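You operate a simulated robot arm through the tools that you are given. There is no shell and no other tool.

The job below is to be done with a simulated robot arm. You get a single attempt, and the scene is never put back.

TASK
Switch the dehumidifier off, brush the fluff off its filter and start it again.
Fine: use the scrubbing brush and put it back; shut the filter lid before you start. Set down upright: scrubbing brush. Where these are worked on the way, their far stop is far enough and under half their travel is too little: filter lid. What is to be rubbed or washed off counts as gone when no trace of it is left.
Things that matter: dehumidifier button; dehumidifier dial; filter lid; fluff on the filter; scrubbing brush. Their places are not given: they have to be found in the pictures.

It is judged by the outcome, as a careful person would: the job done as asked, and still so three seconds after it is handed in. It fails if anything else is knocked over, pushed out of place, dropped, spilled or broken. Lids that push on must go on centred and level and be pressed home; caps that screw on are set level and turned clockwise until they are tight.

THE ROBOT
A 6-joint arm with a two-finger parallel gripper, fixed in place. Base frame: the origin is at the foot of the arm, x ahead of it, y to its left, z up. Units: m, degrees, N and s.
Its first joint turns from -166.0 to 166.0 degrees. Payload 3.43 kg.
Tool frame: the origin (TCP) lies between the finger pads and is the grasp point; the fingertips stand 0.034 m ahead of it; z points along the fingers, y is the line along which they close. Largest opening 0.128 m; finger width 0.024, thickness 0.012; the body of the gripper, 0.048 by 0.13 m, starts 0.096 m behind the TCP.
Orientation is told as [roll, pitch, yaw] about the base's x, y, z axes, in that order, counted from this pose: with the fingers straight down and closing along the base's y, the tool's x points along the base's -x, its y along +y and its z along -z.

THE INTERFACE
- The arm moves only by the tool move_arm. Its argument "series" is a list of rows, each a list of 3 entries, a list of its own where there are three numbers: the turn, a rotation vector about the tool's x, y, z in degrees, then the shift along the tool's x, y, z in m, then the finger opening in m, from 0 to 0.128. In form: [[[ax, ay, az], [tx, ty, tz], fingers], ...]. A call has 1 to 20 rows; each row is the pose to reach, as a shift and turn from the pose commanded when the call began, along the tool's axes at that moment. Each row takes 0.2 s and may step no farther than 0.05 m and 8.6 degrees from the row before; otherwise, or with a gripper value out of range, the whole call is refused. Where a pose cannot be reached the arm comes as near as it can. A force on the tool above 90 N (or 10 N above the force at the start of the call, whichever is more), or a blocked arm, ends the call early, and 0.2 s more pass. Each finger travels about 0.153 m/s and halts on what it meets, pressing with about 36 N; the grip force reading is that of the motor and also rises with nothing between the fingers. The clock runs only during rows and for 0.2 s after the last one: add rows that repeat a pose to give the fingers time. It gives the time, the measured TCP pose, the force on the tool (base axes), the opening and the grip force at its end, in the units of the frame above (readings bear some noise), with the torque about the TCP (base axes, N m) and any sound that the robot's microphone picked up.
- Cameras (640 x 400 px; columns grow to the right, rows downward): "scene" is fixed at [0.3993, -0.5004, 1.2888]; the picture's right is [0.92, -0.40, 0.00], its down [-0.14, -0.31, -0.94] and it looks along [0.37, 0.86, -0.34] (base axes); focal length 317 px, centre (320, 200). "wrist" rides on the gripper at [0.076, -0.011, -0.16] in the tool frame; the picture's right is [0.15, 0.99, 0.00], its down [-0.88, 0.13, -0.46] and it looks along [-0.45, 0.07, 0.89] (tool axes); focal length 234 px, centre (320, 200).
- get_image(camera): a new picture of that camera. No time passes.
- pixel_to_xyz(camera, pixels): there is no depth. For up to 12 entries [column, row, z] of the newest picture of that camera ("zoom" is the newest enlarged one), the place [x, y] in the base frame at which the ray of that pixel passes the height z, good to about 0.003 m. No time passes.
- inspect(camera, box): a new picture of the part [left, top, right, bottom] of that camera's present view, enlarged. No time passes.
- close_job(): hands the job in; it is judged then, once.

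Leave the gripper open and the arm clear of the work at the hand-in unless told otherwise.

The tools are called after ">>>" by a JSON object that holds its "op" and its "data". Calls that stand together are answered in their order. move_arm: Moves the arm, as the interface text tells. Its arguments: {"type":"object","properties":{"series":{"type":"array","items":{"type":"array"}}},"required":["series"]} The other tools are called the same way: get_image (camera) takes a picture; pixel_to_xyz (camera, pixels) gives the place at which the rays of pixels pass given heights; inspect (camera, box) takes an enlarged picture of a part of a camera's view; close_job () hands the job in.

At the start:

```text
time: 0.0
tool_pos: [0.4717, 0.3884, 1.1672]
tcp_rot: [0.1, 0.0, 0.1]
wrist_force: [0.2, 0.2, 0.0]
ft_torque: [-0.01, 0.01, 0.03]
width: 0.1278
grip_force: 0.1
```

scene: 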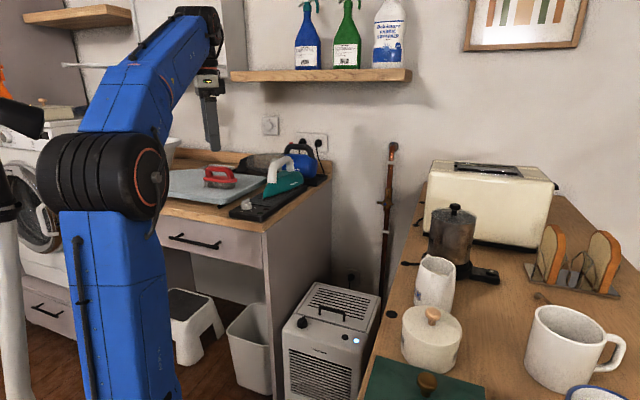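
wrist: 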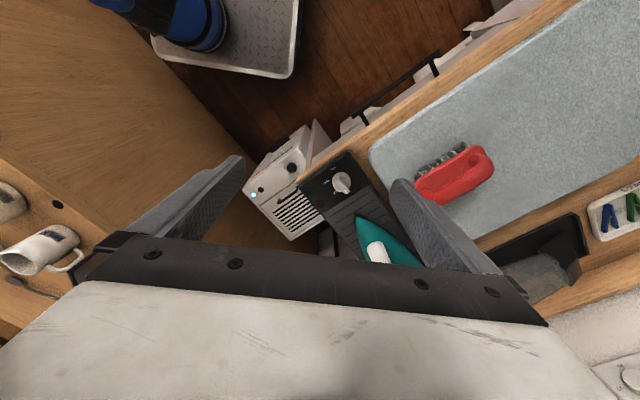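

I see the dehumidifier, a white box on the floor near pixel (330,340) in the scene picture. It has a lit blue button at about (357,341) and a knob at about (303,322). The red scrubbing brush is near (220,177). I'll enlarge these areas before moving.

>>> {"op": "inspect", "data": {"camera": "scene", "box": [260, 270, 400, 400]}}

>>> {"op": "inspect", "data": {"camera": "scene", "box": [160, 130, 340, 240]}}

>>> {"op": "inspect", "data": {"camera": "wrist", "box": [220, 100, 520, 270]}}

```text
3.08 times, centred on (330, 335) of scene
```

zoom: 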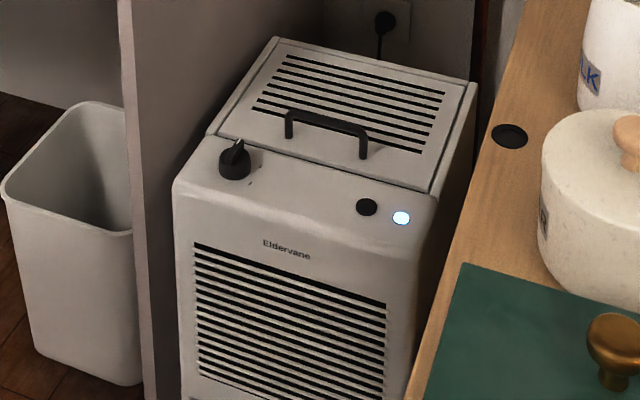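

```text
3.56 times, centred on (250, 185) of scene
```

zoom: 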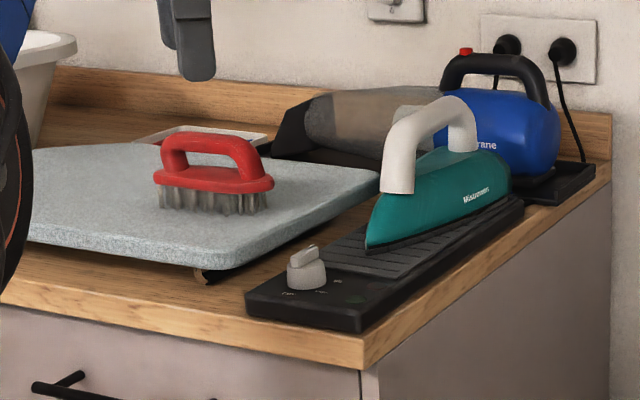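

```text
2.13 times, centred on (370, 185) of wrist
```

zoom: 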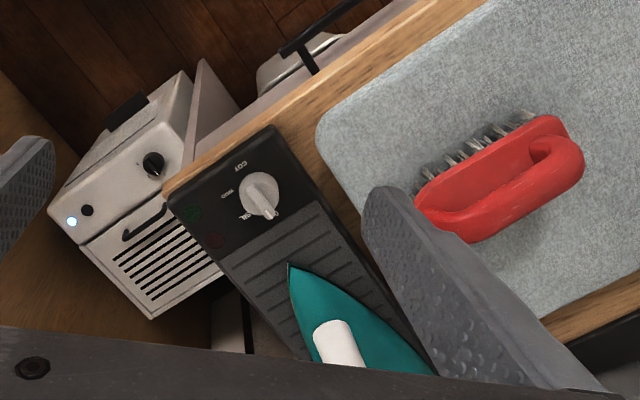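

The LED triangulates to about (0.82, 0.19, 0.52) and the brush to about (0.495, 0.60, 0.99). Next I'll zoom in tighter on the dehumidifier top to read its controls.

>>> {"op": "inspect", "data": {"camera": "scene", "box": [290, 278, 386, 338]}}

>>> {"op": "inspect", "data": {"camera": "wrist", "box": [230, 115, 346, 260]}}

>>> {"op": "inspect", "data": {"camera": "scene", "box": [290, 308, 386, 368]}}

```text
6.67 times, centred on (338, 308) of scene
```

zoom: 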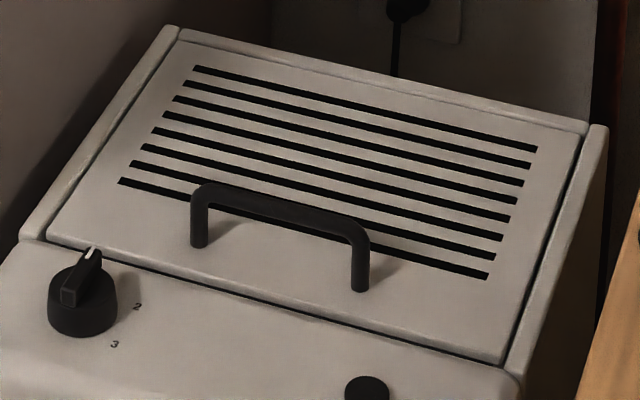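

```text
2.76 times, centred on (288, 188) of wrist
```

zoom: 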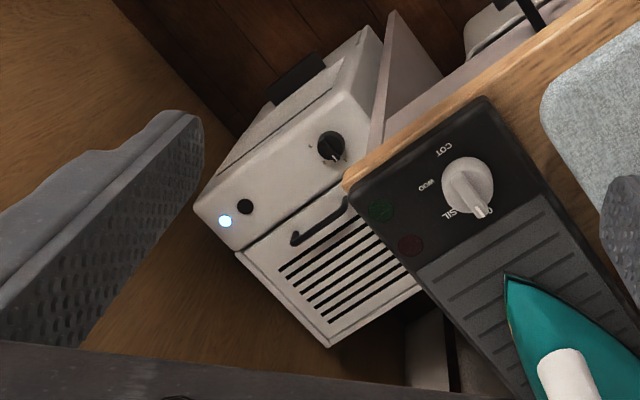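

```text
6.67 times, centred on (338, 338) of scene
```

zoom: 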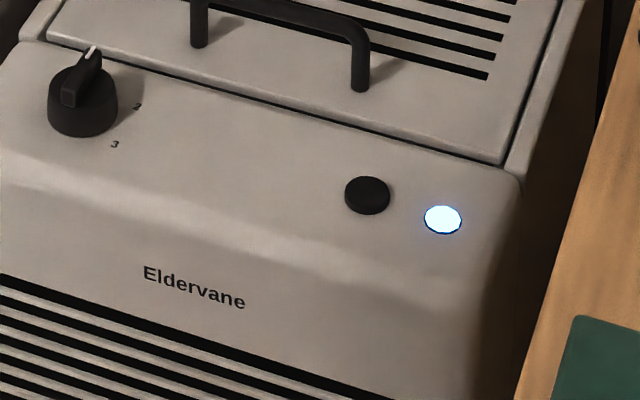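

The button is black at scene (345,337). The LED is lit and the dial has settings 1–3. The lid is behind the controls and has a black handle. I'll convert key pixels to coordinates: the dehumidifier at z≈0.52 and the counter edges at z≈0.9.

>>> {"op": "pixel_to_xyz", "data": {"camera": "scene", "pixels": [[297.2, 312.9, 0.52], [365, 332, 0.52], [377.7, 297.5, 0.52], [317, 282.8, 0.52], [319.7, 314.75, 0.52], [344, 321.5, 0.52], [345, 337.25, 0.52], [356.4, 340.9, 0.52], [302.3, 325.3, 0.52]]}}

>>> {"op": "pixel_to_xyz", "data": {"camera": "scene", "pixels": [[378, 355, 0.9], [399.8, 270, 0.9], [426, 180, 0.9], [262.6, 222.9, 0.9], [331.5, 173.8, 0.9], [160, 203, 0.9], [355, 400, 0.9]]}}

```text
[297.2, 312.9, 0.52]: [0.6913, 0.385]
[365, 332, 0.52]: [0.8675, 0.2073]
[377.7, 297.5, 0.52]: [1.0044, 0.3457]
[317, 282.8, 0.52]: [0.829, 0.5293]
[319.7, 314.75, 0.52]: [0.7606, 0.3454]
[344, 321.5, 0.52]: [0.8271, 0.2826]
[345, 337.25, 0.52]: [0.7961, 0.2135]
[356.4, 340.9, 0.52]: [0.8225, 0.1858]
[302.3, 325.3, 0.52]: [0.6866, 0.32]
```

```text
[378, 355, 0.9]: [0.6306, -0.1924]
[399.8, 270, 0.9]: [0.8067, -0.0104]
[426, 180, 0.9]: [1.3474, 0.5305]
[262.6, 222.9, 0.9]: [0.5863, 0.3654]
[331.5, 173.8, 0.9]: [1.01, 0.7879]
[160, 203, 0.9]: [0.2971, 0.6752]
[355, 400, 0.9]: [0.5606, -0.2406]
```

All the furniture lies at 45° to the base axes. The button is at about (0.796, 0.214), the dial at (0.687, 0.320), and the handle is centred at about (0.794, 0.314). The gap between the counters (tops at z≈0.9) is about 0.42 m wide. I'll move to a viewpoint in front of and above the dehumidifier, yawed +45° so the wrist camera looks towards its back.

>>> {"op": "move_arm", "data": {"series": [[[0, 0, -5.625], [-0.022, -0.0277, 0.0234], 0.128], [[0, 0, -11.25], [-0.0441, -0.0554, 0.0468], 0.128], [[0, 0, -16.875], [-0.0661, -0.083, 0.0701], 0.128], [[0, 0, -22.5], [-0.0882, -0.1107, 0.0935], 0.128], [[0, 0, -28.125], [-0.1102, -0.1384, 0.1169], 0.128], [[0, 0, -33.75], [-0.1322, -0.1661, 0.1403], 0.128], [[0, 0, -39.375], [-0.1543, -0.1937, 0.1636], 0.128], [[0, 0, -45], [-0.1763, -0.2214, 0.187], 0.128]]}}

>>> {"op": "get_image", "data": {"camera": "wrist"}}

>>> {"op": "get_image", "data": {"camera": "scene"}}

```text
time: 1.8
tool_pos: [0.6495, 0.1667, 0.9821]
tcp_rot: [-0.1, -0.2, 45.2]
wrist_force: [0.2, 0.3, -0.1]
ft_torque: [-0.03, -0.04, -0.02]
width: 0.1278
grip_force: 0.0
```

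```text
taken
```

wrist: 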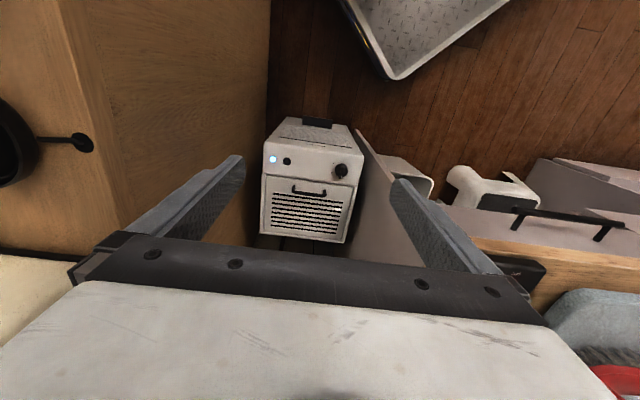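

```text
taken
```

scene: 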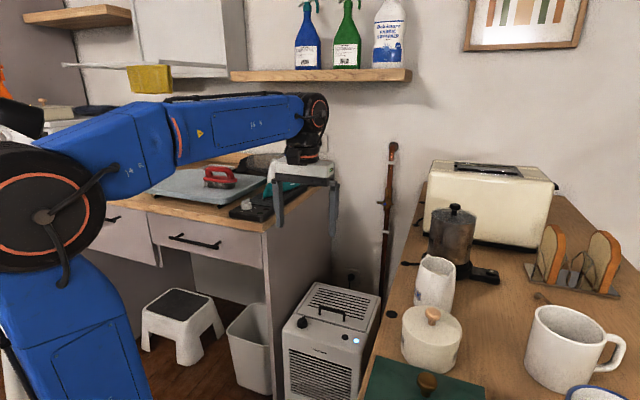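

The arm moved cleanly. The wrist view shows the dehumidifier around (305,190), with the LED on the left at (272,160). I'll zoom in on it.

>>> {"op": "inspect", "data": {"camera": "wrist", "box": [245, 110, 375, 250]}}

>>> {"op": "pixel_to_xyz", "data": {"camera": "wrist", "pixels": [[287, 161, 0.52], [272, 159.5, 0.52], [341, 171, 0.52]]}}

```text
2.86 times, centred on (310, 180) of wrist
```

zoom: 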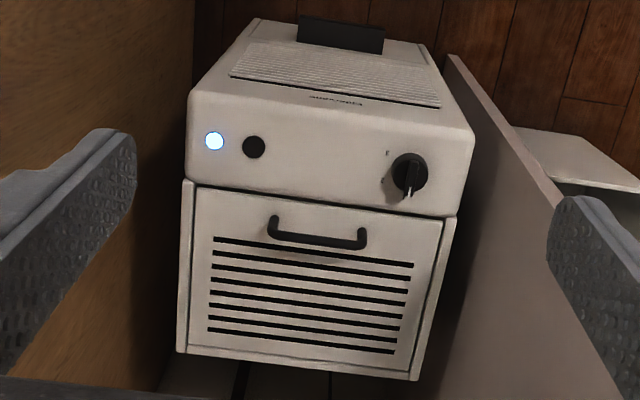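

```text
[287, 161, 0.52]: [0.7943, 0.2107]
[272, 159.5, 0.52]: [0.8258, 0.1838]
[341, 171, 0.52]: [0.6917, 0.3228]
```

The button position agrees between the two views, at about (0.795, 0.212, 0.52). To triangulate the handle bar height, I'll query both cameras at several heights.

>>> {"op": "pixel_to_xyz", "data": {"camera": "wrist", "pixels": [[324.7, 193.5, 0.53], [324.7, 193.5, 0.56], [293.6, 186.5, 0.53], [293.6, 186.5, 0.56]]}}

>>> {"op": "pixel_to_xyz", "data": {"camera": "scene", "pixels": [[320.8, 306.2, 0.53], [320.8, 306.2, 0.56], [343.7, 313.7, 0.53], [343.7, 313.7, 0.56]]}}

```text
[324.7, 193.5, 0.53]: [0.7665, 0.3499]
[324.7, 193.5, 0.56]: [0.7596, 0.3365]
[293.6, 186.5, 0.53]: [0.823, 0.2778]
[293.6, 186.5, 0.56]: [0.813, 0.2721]
```

```text
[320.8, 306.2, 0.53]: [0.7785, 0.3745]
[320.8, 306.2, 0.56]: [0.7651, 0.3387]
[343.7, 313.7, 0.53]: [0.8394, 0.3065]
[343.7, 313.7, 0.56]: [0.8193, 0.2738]
```

The bar top is at z≈0.56, centred near (0.789, 0.305). Now I'll close the fingers, move over the button at (0.795, 0.212), and descend to TCP z≈0.62, which puts the fingertips at about 0.586.

>>> {"op": "move_arm", "data": {"series": [[[0, 0, 0], [-0.0337, -0.0177, 0.0], 0.1], [[0, 0, 0], [-0.0675, -0.0354, 0.0], 0.07], [[0, 0, 0], [-0.1012, -0.0531, 0.0], 0.03], [[0, 0, 0], [-0.1349, -0.0708, 0.0], 0.0], [[0, 0, 0], [-0.1349, -0.0708, 0.045], 0.0], [[0, 0, 0], [-0.1349, -0.0708, 0.09], 0.0], [[0, 0, 0], [-0.1349, -0.0708, 0.135], 0.0], [[0, 0, 0], [-0.1349, -0.0708, 0.18], 0.0], [[0, 0, 0], [-0.1349, -0.0708, 0.225], 0.0], [[0, 0, 0], [-0.1349, -0.0708, 0.27], 0.0], [[0, 0, 0], [-0.1349, -0.0708, 0.315], 0.0], [[0, 0, 0], [-0.1349, -0.0708, 0.362], 0.0]]}}

>>> {"op": "get_image", "data": {"camera": "wrist"}}

>>> {"op": "get_image", "data": {"camera": "scene"}}

```text
time: 4.4
tool_pos: [0.7952, 0.2135, 0.6187]
tcp_rot: [-0.1, -0.1, 45.1]
wrist_force: [-0.2, -0.5, 0.6]
ft_torque: [0.0, 0.01, -0.02]
width: 0.0
grip_force: 33.4
```

```text
taken
```

wrist: 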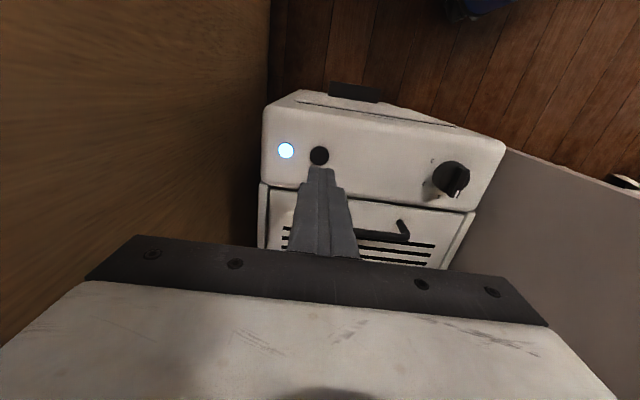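

```text
taken
```

scene: 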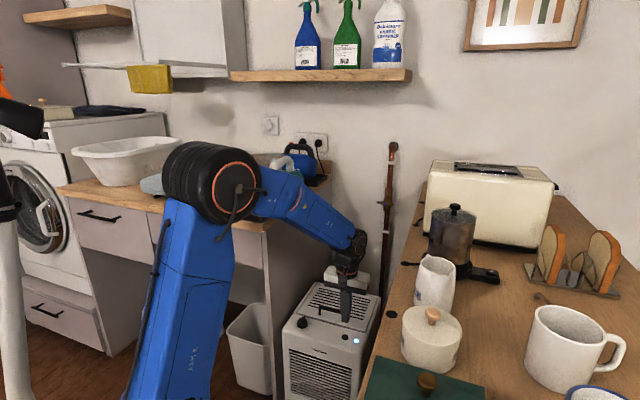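

The button at (319,155) sits exactly on the finger axis. I'll descend to just above it and then in small steps, reading the force.

>>> {"op": "move_arm", "data": {"series": [[[0, 0, 0], [0, 0, 0.02], 0.0], [[0, 0, 0], [0, 0, 0.04], 0.0], [[0, 0, 0], [0, 0, 0.052], 0.0], [[0, 0, 0], [0, 0, 0.058], 0.0]]}}

>>> {"op": "inspect", "data": {"camera": "wrist", "box": [240, 80, 540, 270]}}

>>> {"op": "inspect", "data": {"camera": "scene", "box": [290, 278, 386, 358]}}

```text
time: 5.4
tool_pos: [0.795, 0.2153, 0.56]
tcp_rot: [0.1, -0.2, 45.0]
wrist_force: [0.0, -0.8, 0.0]
ft_torque: [-0.04, -0.02, 0.01]
width: 0.0
grip_force: 33.2
```

```text
2.11 times, centred on (390, 175) of wrist
```

zoom: 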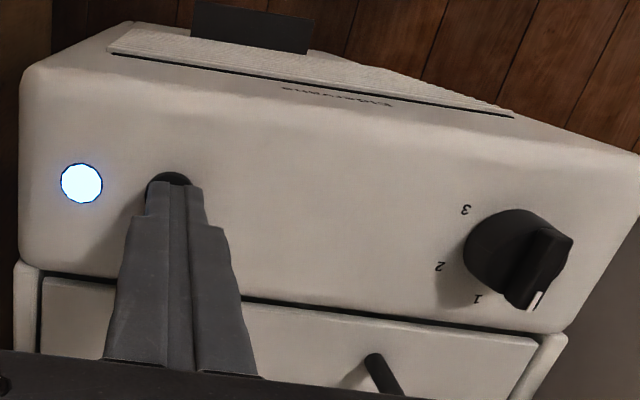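

```text
5.00 times, centred on (338, 318) of scene
```

zoom: 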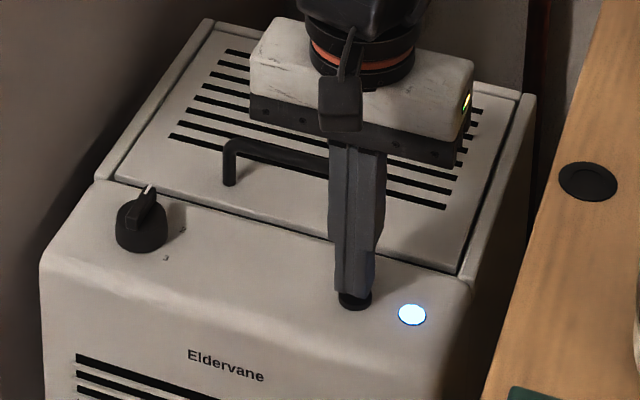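

Fingertips are just above the button. The dial pointer sits one step past "1", so I'll look at it more closely afterwards. Next I press down in 2 mm steps.

>>> {"op": "move_arm", "data": {"series": [[[0, 0, 0], [0, 0, 0.002], 0.0], [[0, 0, 0], [0, 0, 0.004], 0.0]]}}

```text
time: 6.0
tool_pos: [0.7956, 0.2145, 0.5557]
tcp_rot: [0.0, -0.2, 45.1]
wrist_force: [0.6, 0.8, 2.5]
ft_torque: [0.03, -0.01, 0.0]
width: 0.0003
grip_force: 33.4
heard: click
```

A click was heard at 2.5 N. I'll back up and check the LED.

>>> {"op": "move_arm", "data": {"series": [[[0, 0, 0], [0, 0, -0.01], 0.0], [[0, 0, 0], [0, 0, -0.05], 0.0], [[0, 0, 0], [0, 0, -0.08], 0.0]]}}

>>> {"op": "inspect", "data": {"camera": "scene", "box": [290, 278, 386, 358]}}

>>> {"op": "get_image", "data": {"camera": "wrist"}}

```text
time: 6.8
tool_pos: [0.7942, 0.2141, 0.6351]
tcp_rot: [-0.1, -0.1, 45.1]
wrist_force: [0.6, -0.6, -0.4]
ft_torque: [0.04, -0.02, 0.01]
width: 0.0
grip_force: 33.4
```

```text
5.00 times, centred on (338, 318) of scene
```

zoom: 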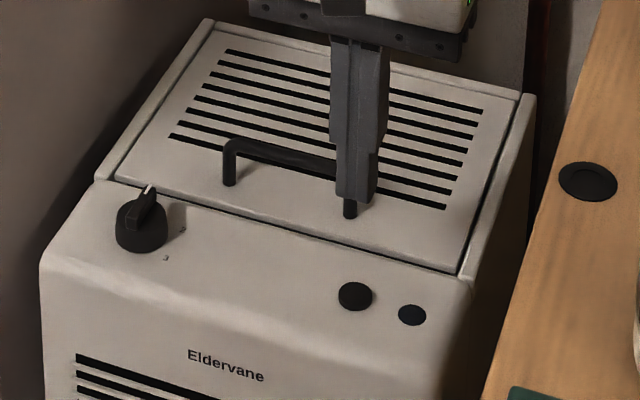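

```text
taken
```

wrist: 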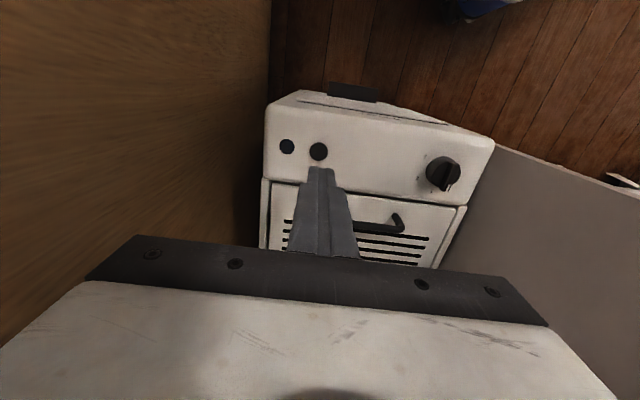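

The LED is now off, so the button works and the unit is switched off. Next I'll raise the arm, rotate 90° so the fingers close front-to-back across the handle bar, and hover over the bar centre near (0.789, 0.305).

>>> {"op": "move_arm", "data": {"series": [[[0, 0, 0], [0, 0, -0.04], 0.0], [[0, 0, 0], [0, 0, -0.08], 0.02], [[0, 0, 8.2], [-0.006, 0.007, -0.08], 0.06], [[0, 0, 16.4], [-0.012, 0.014, -0.08], 0.06], [[0, 0, 24.6], [-0.018, 0.021, -0.08], 0.06], [[0, 0, 32.8], [-0.024, 0.028, -0.08], 0.06], [[0, 0, 41.0], [-0.03, 0.035, -0.08], 0.06], [[0, 0, 49.2], [-0.036, 0.042, -0.08], 0.06], [[0, 0, 57.4], [-0.042, 0.049, -0.08], 0.06], [[0, 0, 65.6], [-0.048, 0.056, -0.08], 0.06], [[0, 0, 73.8], [-0.054, 0.063, -0.08], 0.06], [[0, 0, 82.0], [-0.06, 0.0686, -0.08], 0.06], [[0, 0, 90], [-0.06, 0.0686, -0.08], 0.06]]}}

>>> {"op": "get_image", "data": {"camera": "wrist"}}

>>> {"op": "get_image", "data": {"camera": "scene"}}

```text
time: 9.6
tool_pos: [0.7891, 0.3054, 0.7168]
tcp_rot: [0.1, 0.0, -45.1]
wrist_force: [-0.2, -0.2, 0.0]
ft_torque: [-0.04, 0.01, -0.01]
width: 0.06
grip_force: 0.1
```

```text
taken
```

wrist: 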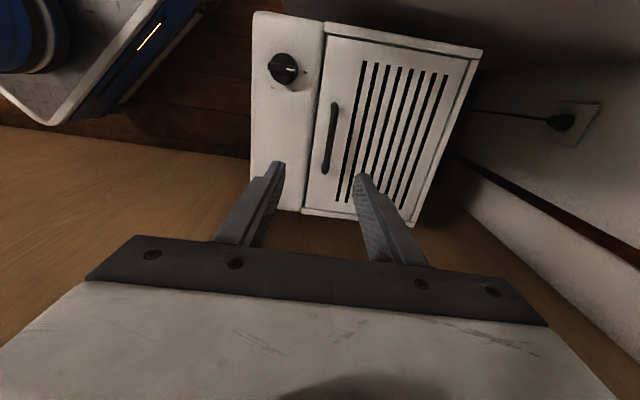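

```text
taken
```

scene: 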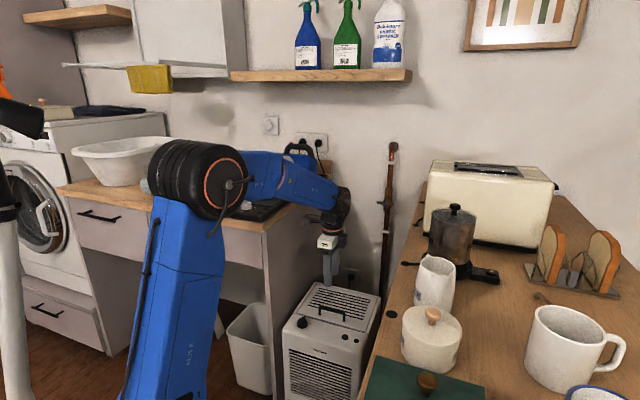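

The bar appears at about (330,138) in the wrist view, running vertically. I'll zoom in for its exact position and the lid hinge.

>>> {"op": "inspect", "data": {"camera": "wrist", "box": [240, 0, 500, 230]}}

>>> {"op": "pixel_to_xyz", "data": {"camera": "wrist", "pixels": [[335, 104, 0.556], [326, 172, 0.556], [330.5, 138, 0.556], [283, 68, 0.55], [327, 33, 0.525], [480, 52, 0.525], [413, 221, 0.525], [304, 209, 0.525]]}}

```text
1.74 times, centred on (370, 115) of wrist
```

zoom: 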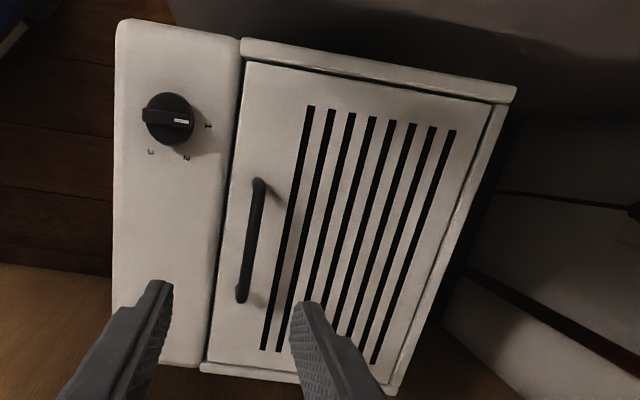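

```text
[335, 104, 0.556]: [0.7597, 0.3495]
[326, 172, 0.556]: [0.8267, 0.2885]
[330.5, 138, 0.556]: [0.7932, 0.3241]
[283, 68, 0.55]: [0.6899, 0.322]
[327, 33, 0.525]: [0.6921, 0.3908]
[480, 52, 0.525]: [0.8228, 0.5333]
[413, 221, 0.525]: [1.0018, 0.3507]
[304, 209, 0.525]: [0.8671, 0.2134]
```

From overhead, the bar is centred at about (0.793, 0.319) with its axis near z≈0.55, and the dial points at "1". I'll shift 12 mm back and 7 mm left, then descend with the fingers open around the bar, stopping just above it to check.

>>> {"op": "move_arm", "data": {"series": [[[0, 0, 0], [0.007, 0.012, 0.03], 0.06], [[0, 0, 0], [0.007, 0.012, 0.07], 0.06], [[0, 0, 0], [0.007, 0.012, 0.105], 0.06]]}}

>>> {"op": "get_image", "data": {"camera": "wrist"}}

>>> {"op": "inspect", "data": {"camera": "scene", "box": [280, 260, 390, 345]}}

```text
time: 10.4
tool_pos: [0.7936, 0.3187, 0.6108]
tcp_rot: [0.2, 0.0, -44.9]
wrist_force: [-0.3, -0.3, 0.1]
ft_torque: [0.02, -0.02, -0.01]
width: 0.06
grip_force: 0.1
```

```text
taken
```

wrist: 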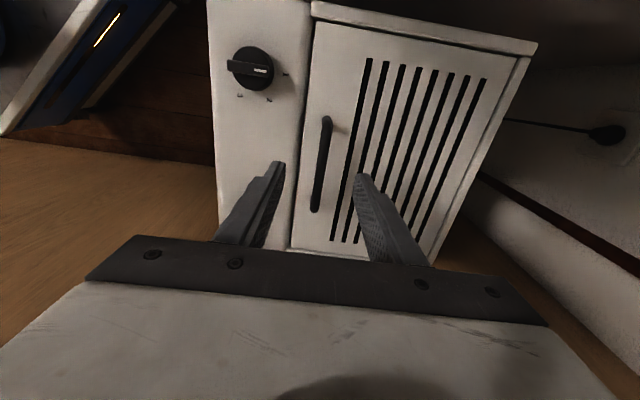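

```text
4.71 times, centred on (335, 302) of scene
```

zoom: 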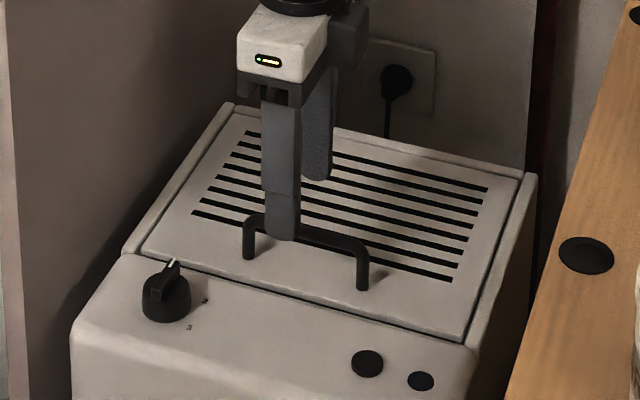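

The bar is centred between the fingertips. I'll descend 42 mm and close on it.

>>> {"op": "move_arm", "data": {"series": [[[0, 0, 0], [0, 0, 0.02], 0.06], [[0, 0, 0], [0, 0, 0.042], 0.06], [[0, 0, 0], [0, 0, 0.042], 0.03], [[0, 0, 0], [0, 0, 0.042], 0.012], [[0, 0, 0], [0, 0, 0.042], 0.0], [[0, 0, 0], [0, 0, 0.042], 0.0]]}}

>>> {"op": "inspect", "data": {"camera": "scene", "box": [280, 260, 390, 345]}}

>>> {"op": "get_image", "data": {"camera": "wrist"}}

```text
time: 11.8
tool_pos: [0.7939, 0.3189, 0.5682]
tcp_rot: [0.2, 0.0, -44.9]
wrist_force: [11.5, 10.6, -3.5]
ft_torque: [0.11, -0.25, -0.09]
width: 0.0094
grip_force: 43.3
```

```text
4.71 times, centred on (335, 302) of scene
```

zoom: 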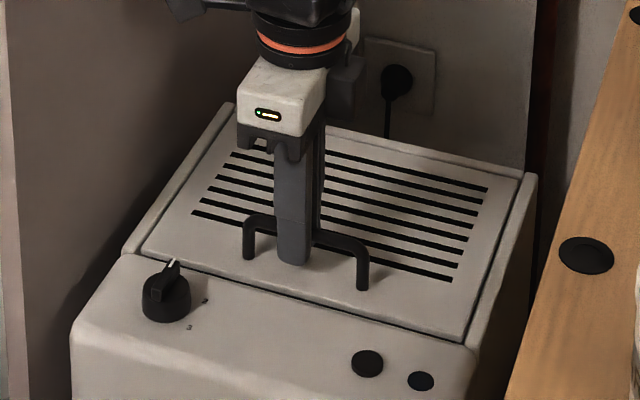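

```text
taken
```

wrist: 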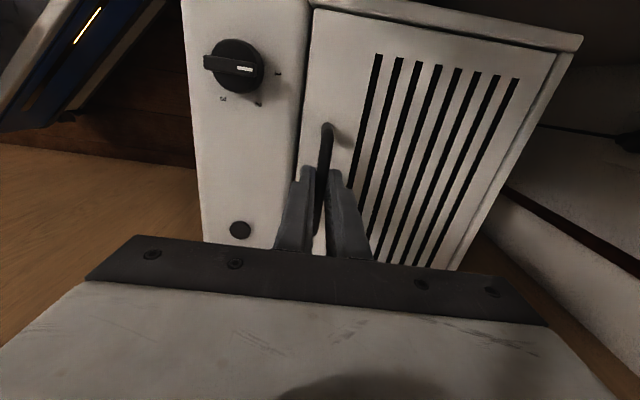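

The fingers hold the bar at 9.4 mm opening. Now I'll lift it along an arc about the assumed hinge at v≈0.957, z≈0.512, up to 20° first, and read the forces.

>>> {"op": "move_arm", "data": {"series": [[[0, 0, 0], [0, 0.0045, -0.0147], 0.0], [[0, 0, 0], [0, 0.01, -0.0291], 0.0], [[0, 0, 0], [0, 0.0164, -0.043], 0.0], [[0, 0, 0], [0, 0.0239, -0.0563], 0.0]]}}

>>> {"op": "inspect", "data": {"camera": "scene", "box": [280, 250, 390, 345]}}

>>> {"op": "get_image", "data": {"camera": "wrist"}}

```text
time: 12.8
tool_pos: [0.8091, 0.3358, 0.6249]
tcp_rot: [0.1, 0.0, -44.9]
wrist_force: [11.9, 7.5, -11.5]
ft_torque: [-0.13, -0.34, -0.53]
width: 0.0096
grip_force: 42.7
```

```text
4.21 times, centred on (335, 298) of scene
```

zoom: 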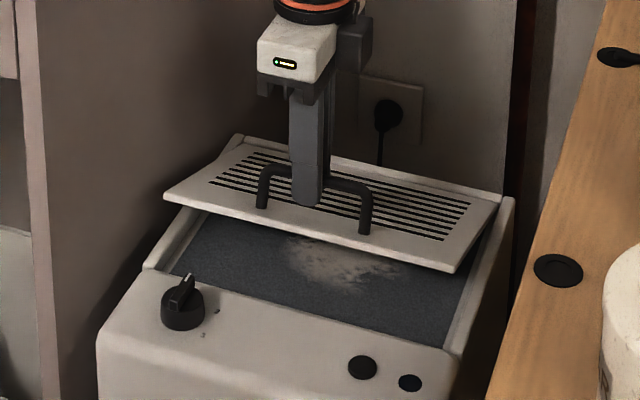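

```text
taken
```

wrist: 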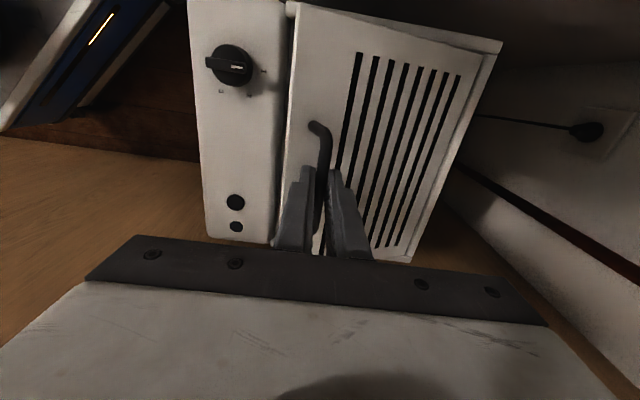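

The lid lifts smoothly and a fluff patch shows on the dark filter underneath. I'll continue the arc to about 60°, leaning the gripper slightly towards the robot to save reach.

>>> {"op": "move_arm", "data": {"series": [[[-2.5, 0, 0], [0, 0.0095, -0.0125], 0.0], [[-5, 0, 0], [0, 0.0188, -0.0241], 0.0], [[-7.5, 0, 0], [0, 0.0287, -0.0349], 0.0], [[-10, 0, 0], [0, 0.0395, -0.0447], 0.0], [[-12.5, 0, 0], [0, 0.0511, -0.0533], 0.0], [[-15, 0, 0], [0, 0.0635, -0.0608], 0.0], [[-17.5, 0, 0], [0, 0.0765, -0.0671], 0.0], [[-20, 0, 0], [0, 0.09, -0.0721], 0.0]]}}

>>> {"op": "inspect", "data": {"camera": "scene", "box": [280, 240, 390, 345]}}

>>> {"op": "get_image", "data": {"camera": "wrist"}}

```text
time: 14.6
tool_pos: [0.8739, 0.3996, 0.6973]
tcp_rot: [20.2, 0.0, -44.9]
wrist_force: [1.0, -0.9, -5.4]
ft_torque: [-0.21, -0.02, -1.18]
width: 0.01
grip_force: 43.6
```

```text
3.81 times, centred on (335, 292) of scene
```

zoom: 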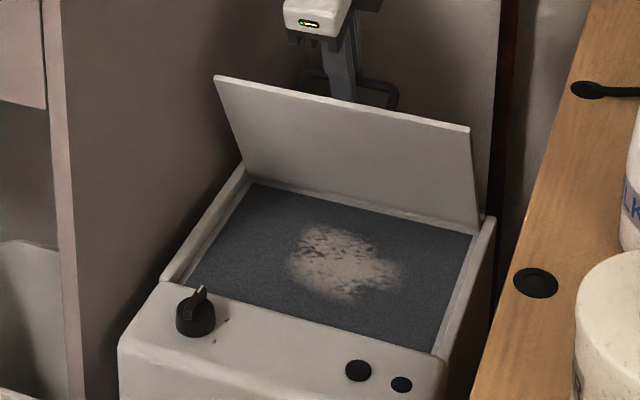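

```text
taken
```

wrist: 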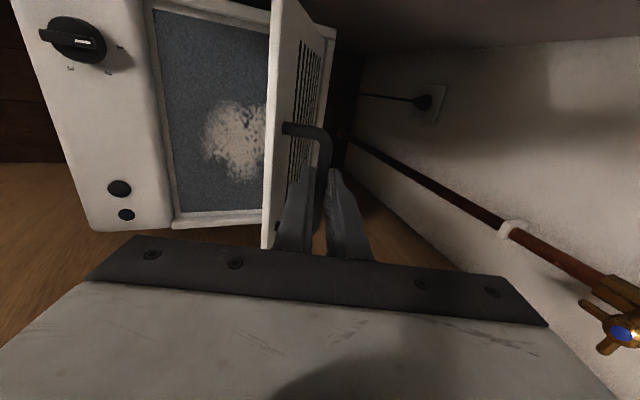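

The lid is about 60° up and the fluff patch is fully visible. I'll continue the arc to about 80° and check the forces again.

>>> {"op": "move_arm", "data": {"series": [[[-2.5, 0, 0], [0, 0.0144, 0.0013], 0.0], [[-5, 0, 0], [0, 0.0287, 0.0039], 0.0], [[-7.5, 0, 0], [0, 0.0426, 0.0078], 0.0], [[-10, 0, 0], [0, 0.0561, 0.0131], 0.0]]}}

>>> {"op": "get_image", "data": {"camera": "scene"}}

>>> {"op": "get_image", "data": {"camera": "wrist"}}

```text
time: 15.6
tool_pos: [0.9134, 0.4401, 0.7032]
tcp_rot: [30.1, 0.0, -44.8]
wrist_force: [1.9, -4.4, -10.3]
ft_torque: [-0.22, 0.12, -1.25]
width: 0.0099
grip_force: 43.2
```

```text
taken
```

scene: 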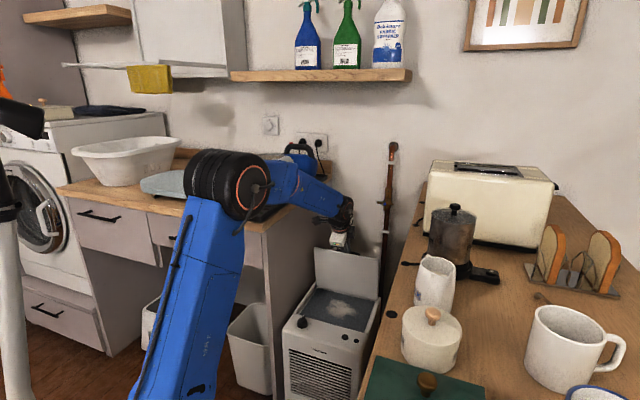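

```text
taken
```

wrist: 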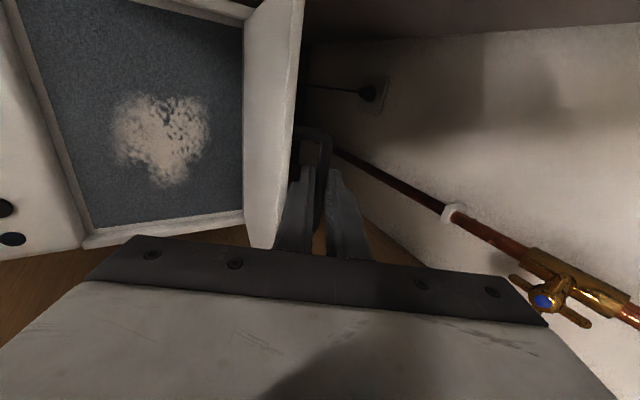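

Forces are still low. I'll push on in 5° steps past vertical, watching for the stop.

>>> {"op": "move_arm", "data": {"series": [[[-2.5, 0, 0], [0, 0.0117, 0.0088], 0.0], [[-5, 0, 0], [0, 0.0226, 0.0187], 0.0]]}}

>>> {"op": "inspect", "data": {"camera": "scene", "box": [280, 210, 390, 345]}}

```text
time: 16.1
tool_pos: [0.9202, 0.4474, 0.7013]
tcp_rot: [32.3, 0.2, -45.0]
wrist_force: [-27.7, -32.7, 29.3]
ft_torque: [-5.99, 5.74, -0.54]
width: 0.0094
grip_force: 42.8
stopped in row 2: the force on the tool passed its limit at 110 N (the readings are from after the stop); the commanded pose is now the measured one
```

```text
2.96 times, centred on (335, 278) of scene
```

zoom: 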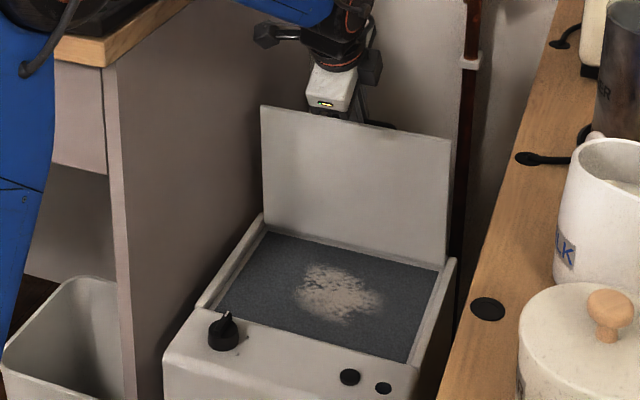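

The push stopped at about 84° with a strong torque resisting my tilt. I think the leaning finger is levering against the lid edge rather than the lid being at its stop. I'll undo some of the lean by rotating 10° back about the bar and re-read the forces.

>>> {"op": "move_arm", "data": {"series": [[[3.3, 0, 0], [0, 0.0011, 0.0001], 0.0], [[6.6, 0, 0], [0, 0.0022, 0.0002], 0.0], [[10, 0, 0], [0, 0.0034, 0.0003], 0.0]]}}

>>> {"op": "get_image", "data": {"camera": "wrist"}}

>>> {"op": "inspect", "data": {"camera": "scene", "box": [290, 200, 390, 290]}}

```text
time: 16.9
tool_pos: [0.9244, 0.4508, 0.703]
tcp_rot: [22.7, 0.2, -44.9]
wrist_force: [10.6, -4.5, 17.1]
ft_torque: [0.97, 0.48, -0.77]
width: 0.0101
grip_force: 43.1
```

```text
taken
```

wrist: 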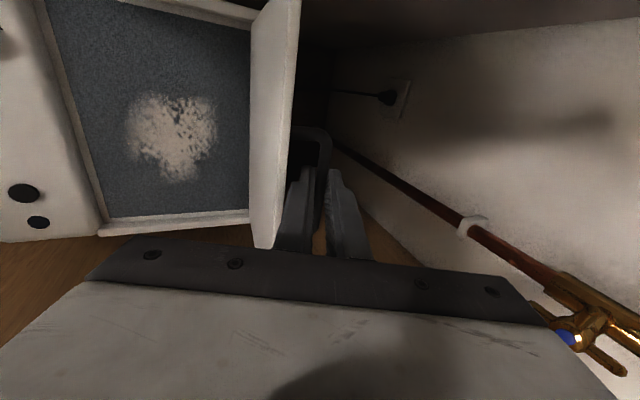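

```text
4.44 times, centred on (340, 245) of scene
```

zoom: 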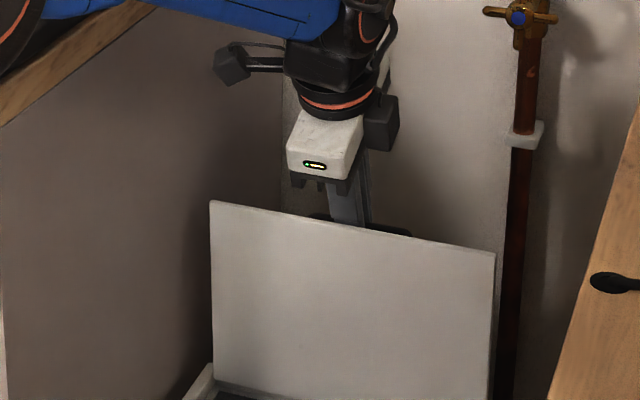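

The torque is gone, so it was leverage. I'll push further back while reducing the lean as the lid turns.

>>> {"op": "move_arm", "data": {"series": [[[3.3, 0, 0], [0, 0.0071, 0.0029], 0.0], [[6.3, 0, 0], [0, 0.0158, 0.0082], 0.0]]}}

>>> {"op": "inspect", "data": {"camera": "scene", "box": [280, 210, 390, 345]}}

```text
time: 17.5
tool_pos: [0.9365, 0.4641, 0.7002]
tcp_rot: [16.2, 0.3, -44.8]
wrist_force: [10.7, -4.9, 12.8]
ft_torque: [0.34, 0.09, -1.04]
width: 0.0099
grip_force: 43.1
```

```text
2.96 times, centred on (335, 278) of scene
```

zoom: 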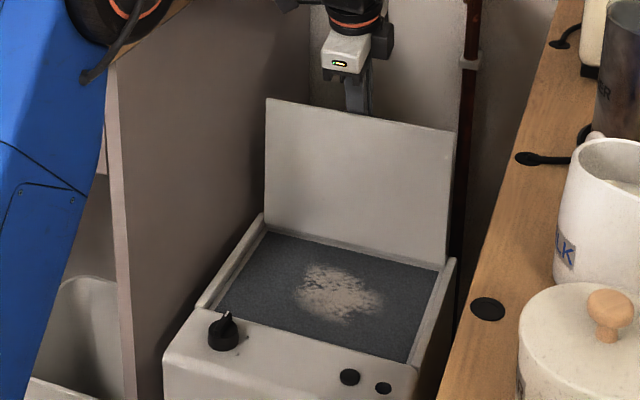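

I'm tracking well at about 90° with low force. I'll keep going to about 100°.

>>> {"op": "move_arm", "data": {"series": [[[2.5, 0, 0], [0, 0.0074, 0.0039], 0.0], [[5, 0, 0], [0, 0.0147, 0.0079], 0.0], [[7.5, 0, 0], [0, 0.0218, 0.0124], 0.0], [[10, 0, 0], [0, 0.0288, 0.0171], 0.0]]}}

>>> {"op": "inspect", "data": {"camera": "scene", "box": [280, 210, 390, 345]}}

>>> {"op": "get_image", "data": {"camera": "wrist"}}

```text
time: 18.5
tool_pos: [0.9602, 0.4865, 0.6911]
tcp_rot: [6.2, 0.1, -44.9]
wrist_force: [7.3, -10.5, -6.8]
ft_torque: [-0.02, 0.04, -1.07]
width: 0.0096
grip_force: 43.7
```

```text
2.96 times, centred on (335, 278) of scene
```

zoom: 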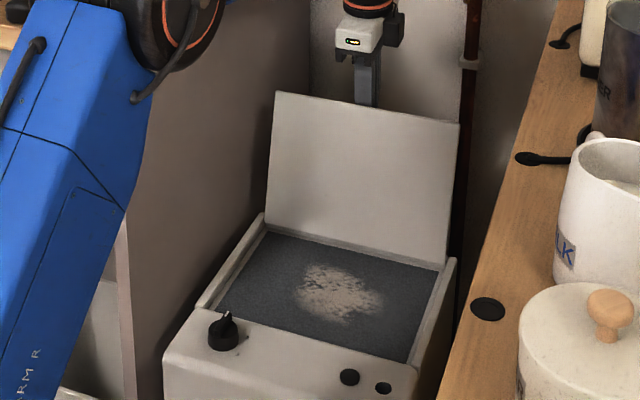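

```text
taken
```

wrist: 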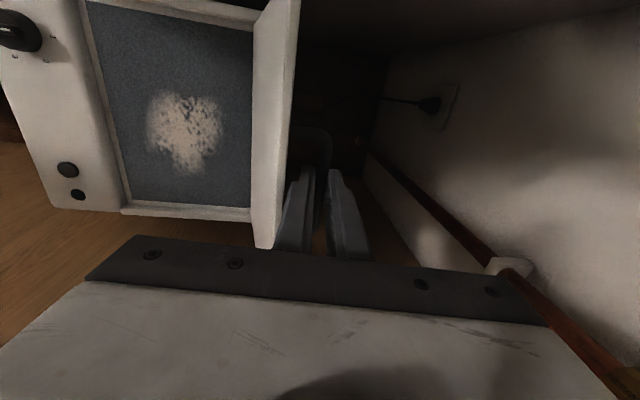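

The lid is now at about 100°, still free. I'll go on in 2.5° steps to find the stop.

>>> {"op": "move_arm", "data": {"series": [[[2.5, 0, 0], [0, 0.0074, 0.004], 0.0], [[5, 0, 0], [0, 0.0148, 0.008], 0.0]]}}

>>> {"op": "inspect", "data": {"camera": "scene", "box": [280, 210, 390, 345]}}

```text
time: 19.1
tool_pos: [0.9638, 0.4913, 0.6881]
tcp_rot: [0.8, 0.3, -45.0]
wrist_force: [-49.4, -50.0, 13.2]
ft_torque: [-1.14, 1.01, -1.04]
width: 0.0095
grip_force: 43.2
stopped in row 2: the force on the tool passed its limit at 96 N (the readings are from after the stop); the commanded pose is now the measured one
```

```text
2.96 times, centred on (335, 278) of scene
```

zoom: 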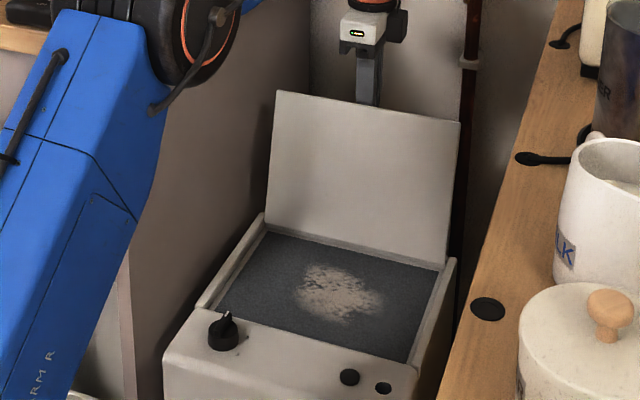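

The lid reached its far stop at about 102° (force −v ≈ 70 N). I'll relax the push a few millimetres, open the fingers slightly, and withdraw straight up.

>>> {"op": "move_arm", "data": {"series": [[[0, 0, 0], [0, -0.003, 0], 0.0], [[0, 0, 0], [0, -0.004, 0], 0.0]]}}

```text
time: 19.7
tool_pos: [0.9631, 0.4908, 0.6887]
tcp_rot: [1.4, 0.3, -44.8]
wrist_force: [-25.8, -37.1, 17.8]
ft_torque: [-0.7, 0.52, -1.02]
width: 0.0099
grip_force: 44.0
```

There's still about 44 N on the bar, so I'll relax a little more before releasing.

>>> {"op": "move_arm", "data": {"series": [[[0, 0, 0], [0, -0.003, 0.001], 0.0], [[0, 0, 0], [0, -0.006, 0.002], 0.0]]}}

```text
time: 20.3
tool_pos: [0.96, 0.4874, 0.686]
tcp_rot: [1.6, 0.3, -44.9]
wrist_force: [16.1, 5.5, 31.9]
ft_torque: [0.24, -0.22, -1.04]
width: 0.0092
grip_force: 42.7
```

The load is now small. I'll open to 18 mm and rise.

>>> {"op": "move_arm", "data": {"series": [[[0, 0, 0], [0, 0.002, -0.001], 0.018], [[0, 0, 0], [0, 0.002, -0.002], 0.018], [[0, 0, 0], [0, 0.002, -0.012], 0.018], [[0, 0, 0], [0, 0.002, -0.03], 0.018], [[0, 0, 0], [0, 0.002, -0.06], 0.018], [[0, 0, 0], [0, 0.002, -0.1], 0.018]]}}

>>> {"op": "get_image", "data": {"camera": "scene"}}

>>> {"op": "get_image", "data": {"camera": "wrist"}}

```text
time: 21.7
tool_pos: [0.9595, 0.4862, 0.7823]
tcp_rot: [1.1, 0.3, -44.8]
wrist_force: [0.4, 0.0, -0.6]
ft_torque: [0.02, -0.03, 0.01]
width: 0.0178
grip_force: 0.0
```

```text
taken
```

scene: 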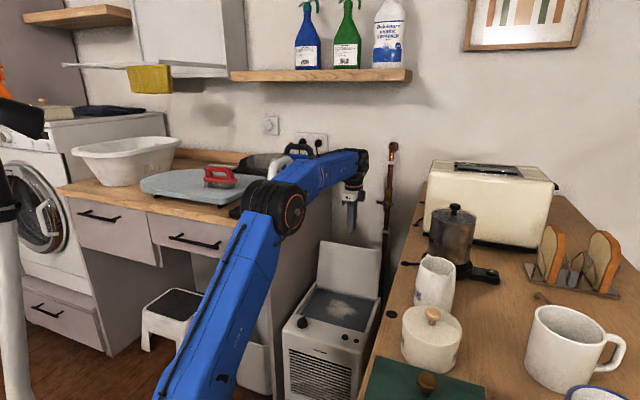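

```text
taken
```

wrist: 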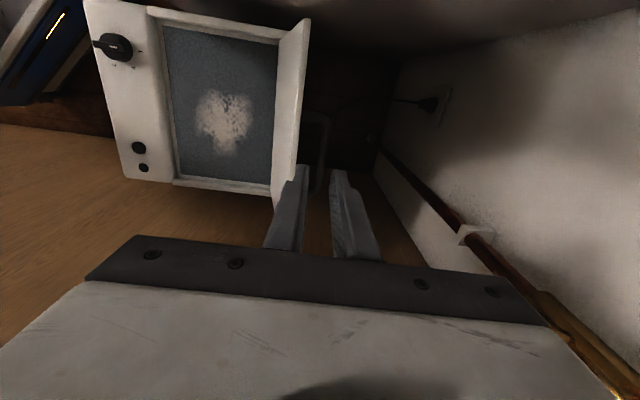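

The lid stays open by itself. I'll note the fluff location from this view first, then retract up and forward and swing over to the brush on the ironing board.

>>> {"op": "pixel_to_xyz", "data": {"camera": "wrist", "pixels": [[222, 120, 0.5], [198, 112, 0.5], [248, 108, 0.5], [222, 90, 0.5], [225, 153, 0.5], [163, 26, 0.5], [277, 42, 0.5], [176, 177, 0.5], [272, 185, 0.5]]}}

>>> {"op": "inspect", "data": {"camera": "scene", "box": [290, 270, 386, 340]}}

>>> {"op": "move_arm", "data": {"series": [[[0, 0, 0], [0, -0.037, -0.032], 0.03], [[0, 0, 0], [0, -0.074, -0.064], 0.06], [[0.5, 0, 0], [0, -0.111, -0.096], 0.09], [[1, 0, 0], [0, -0.148, -0.128], 0.1], [[1, 0, 0], [0, -0.185, -0.16], 0.1], [[1, 0, 0], [0, -0.222, -0.192], 0.1], [[1, 0, 0], [0, -0.259, -0.224], 0.1], [[1, 0, 0], [0, -0.296, -0.256], 0.1], [[1, 0, 0], [0, -0.333, -0.288], 0.1], [[1, 0, 0], [0, -0.37, -0.32], 0.1], [[1, 0, 0], [0.0454, -0.3564, -0.331], 0.1], [[1, 0, 0], [0.0909, -0.3429, -0.342], 0.1], [[1, 0, 0], [0.1363, -0.3293, -0.353], 0.1], [[1, 0, 0], [0.1818, -0.3158, -0.364], 0.1], [[1, 0, 0], [0.2272, -0.3022, -0.376], 0.1], [[1, 0, 0], [0.2727, -0.2887, -0.387], 0.1], [[1, 0, 0], [0.3181, -0.2751, -0.398], 0.1], [[1, 0, 0], [0.3636, -0.2616, -0.409], 0.1], [[1, 0, 0], [0.409, -0.248, -0.42], 0.1]]}}

>>> {"op": "get_image", "data": {"camera": "wrist"}}

>>> {"op": "get_image", "data": {"camera": "scene"}}

```text
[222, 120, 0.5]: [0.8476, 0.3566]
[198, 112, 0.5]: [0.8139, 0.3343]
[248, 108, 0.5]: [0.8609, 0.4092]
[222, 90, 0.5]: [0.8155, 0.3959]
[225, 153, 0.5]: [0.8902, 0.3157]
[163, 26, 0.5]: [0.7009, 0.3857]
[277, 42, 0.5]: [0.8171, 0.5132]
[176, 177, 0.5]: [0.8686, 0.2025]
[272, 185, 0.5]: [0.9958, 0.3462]
```

```text
5.71 times, centred on (338, 305) of scene
```

zoom: 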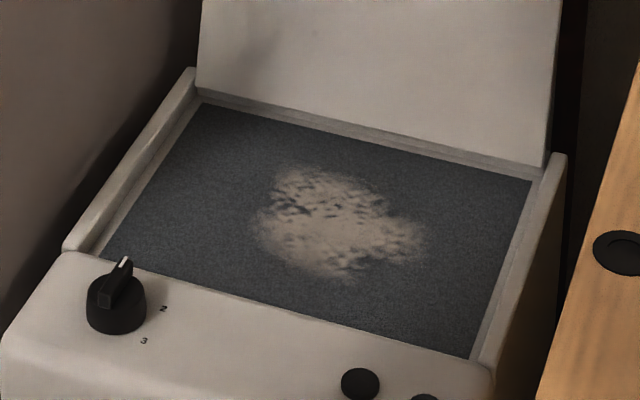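

```text
time: 25.7
tool_pos: [0.4794, 0.5562, 1.1296]
tcp_rot: [1.2, 0.8, -44.9]
wrist_force: [0.7, -1.1, 0.3]
ft_torque: [0.05, 0.05, 0.01]
width: 0.0997
grip_force: 0.1
out of reach, approached as far as the arm can: row 16, 17, 18, 19
```

```text
taken
```

wrist: 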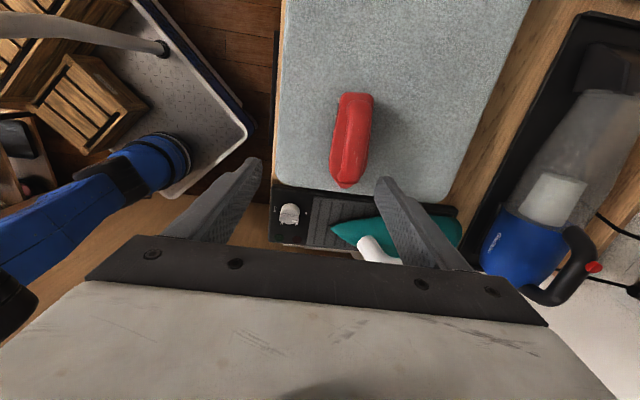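

```text
taken
```

scene: 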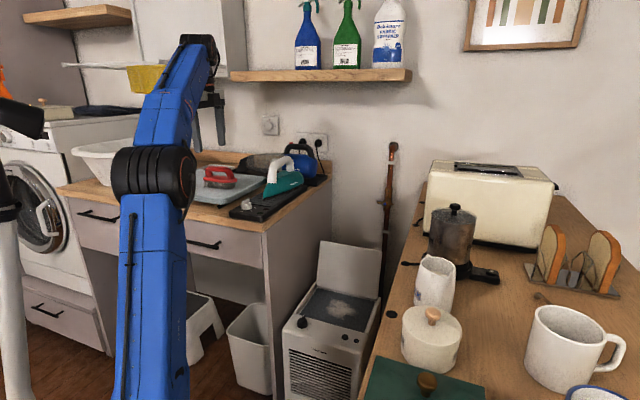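

The arm is over the ironing board, slightly short of my height target but fine. The red brush lies at (352,140) with its length roughly along the picture's vertical. I'll zoom in.

>>> {"op": "inspect", "data": {"camera": "wrist", "box": [290, 70, 420, 200]}}

>>> {"op": "inspect", "data": {"camera": "scene", "box": [180, 145, 270, 215]}}

```text
3.08 times, centred on (355, 135) of wrist
```

zoom: 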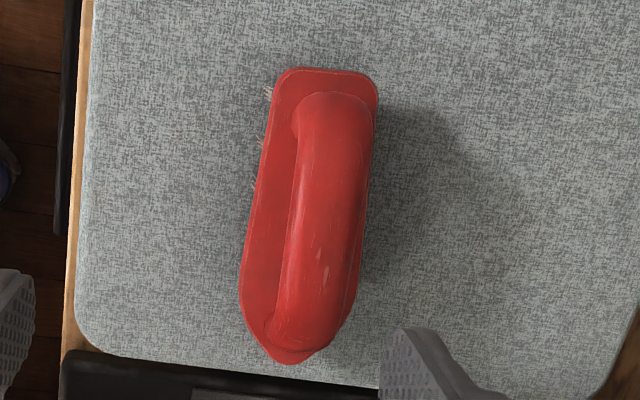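

```text
5.71 times, centred on (225, 180) of scene
```

zoom: 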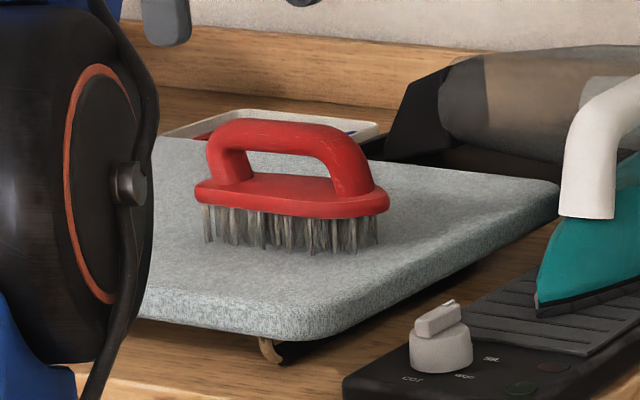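

The brush has an arched handle along its length, which suits a grip across it. I'll triangulate the handle top and the board surface from both cameras.

>>> {"op": "pixel_to_xyz", "data": {"camera": "wrist", "pixels": [[358.2, 135, 0.98], [358.2, 135, 1.02], [357, 108, 1.0], [351, 174, 1.0], [345, 185, 0.95], [356, 95, 0.95]]}}

>>> {"op": "pixel_to_xyz", "data": {"camera": "scene", "pixels": [[218.9, 167.4, 0.98], [218.9, 167.4, 1.02], [212, 188, 0.93], [236, 188, 0.93], [203, 181, 0.96], [237, 182, 0.96]]}}

```text
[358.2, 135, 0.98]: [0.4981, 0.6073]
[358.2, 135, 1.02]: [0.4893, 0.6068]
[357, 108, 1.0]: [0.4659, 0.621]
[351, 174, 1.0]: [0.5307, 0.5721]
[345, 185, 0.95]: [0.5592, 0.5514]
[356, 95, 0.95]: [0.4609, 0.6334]
```

```text
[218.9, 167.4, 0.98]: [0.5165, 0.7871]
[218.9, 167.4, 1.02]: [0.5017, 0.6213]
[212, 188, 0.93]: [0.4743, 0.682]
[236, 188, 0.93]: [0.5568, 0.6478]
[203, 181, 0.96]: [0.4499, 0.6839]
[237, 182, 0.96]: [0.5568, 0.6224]
```

The handle top is at z≈1.023 and the board surface at about 0.947. I'll check a few more brush points for its axis angle, and the filter plane depth from the scene camera.

>>> {"op": "pixel_to_xyz", "data": {"camera": "wrist", "pixels": [[357.3, 92.8, 0.98], [344.6, 187.6, 0.98], [359.5, 103, 1.02], [351.5, 172, 1.015], [359, 135, 1.023]]}}

>>> {"op": "pixel_to_xyz", "data": {"camera": "scene", "pixels": [[300.3, 314.6, 0.5], [365.1, 332.7, 0.5], [317.9, 288.4, 0.5], [374.8, 301.5, 0.5], [300.3, 314.6, 0.51], [365.1, 332.7, 0.51], [317.9, 288.4, 0.51], [374.8, 301.5, 0.51], [341, 305.5, 0.5]]}}

```text
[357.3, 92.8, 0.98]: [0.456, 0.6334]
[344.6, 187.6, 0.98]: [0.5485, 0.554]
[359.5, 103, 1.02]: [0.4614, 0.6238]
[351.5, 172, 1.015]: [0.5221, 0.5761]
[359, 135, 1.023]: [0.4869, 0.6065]
```

```text
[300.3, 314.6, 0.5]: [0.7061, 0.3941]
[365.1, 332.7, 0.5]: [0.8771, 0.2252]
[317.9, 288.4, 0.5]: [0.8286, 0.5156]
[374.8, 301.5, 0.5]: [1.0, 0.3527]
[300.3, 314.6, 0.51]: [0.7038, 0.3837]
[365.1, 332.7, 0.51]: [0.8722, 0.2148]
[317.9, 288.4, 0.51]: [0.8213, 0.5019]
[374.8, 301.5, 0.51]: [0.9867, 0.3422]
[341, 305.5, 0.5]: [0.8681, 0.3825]
```

The filter plane is at z≈0.505. The brush axis is at about −40°, with the handle midpoint near (0.492, 0.601). I'll level the tool, align its yaw, and step down 6 cm, then check the pose because the last move partly ran out of reach.

>>> {"op": "move_arm", "data": {"series": [[[0.6, -0.4, -2.4], [0, 0, 0.03], 0.08], [[1.2, -0.8, -4.9], [0, 0, 0.055], 0.08]]}}

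```text
time: 26.3
tool_pos: [0.4786, 0.5591, 1.0751]
tcp_rot: [-0.9, -0.5, -40.1]
wrist_force: [0.0, -0.2, 0.9]
ft_torque: [0.02, -0.04, -0.03]
width: 0.0801
grip_force: 0.1
```

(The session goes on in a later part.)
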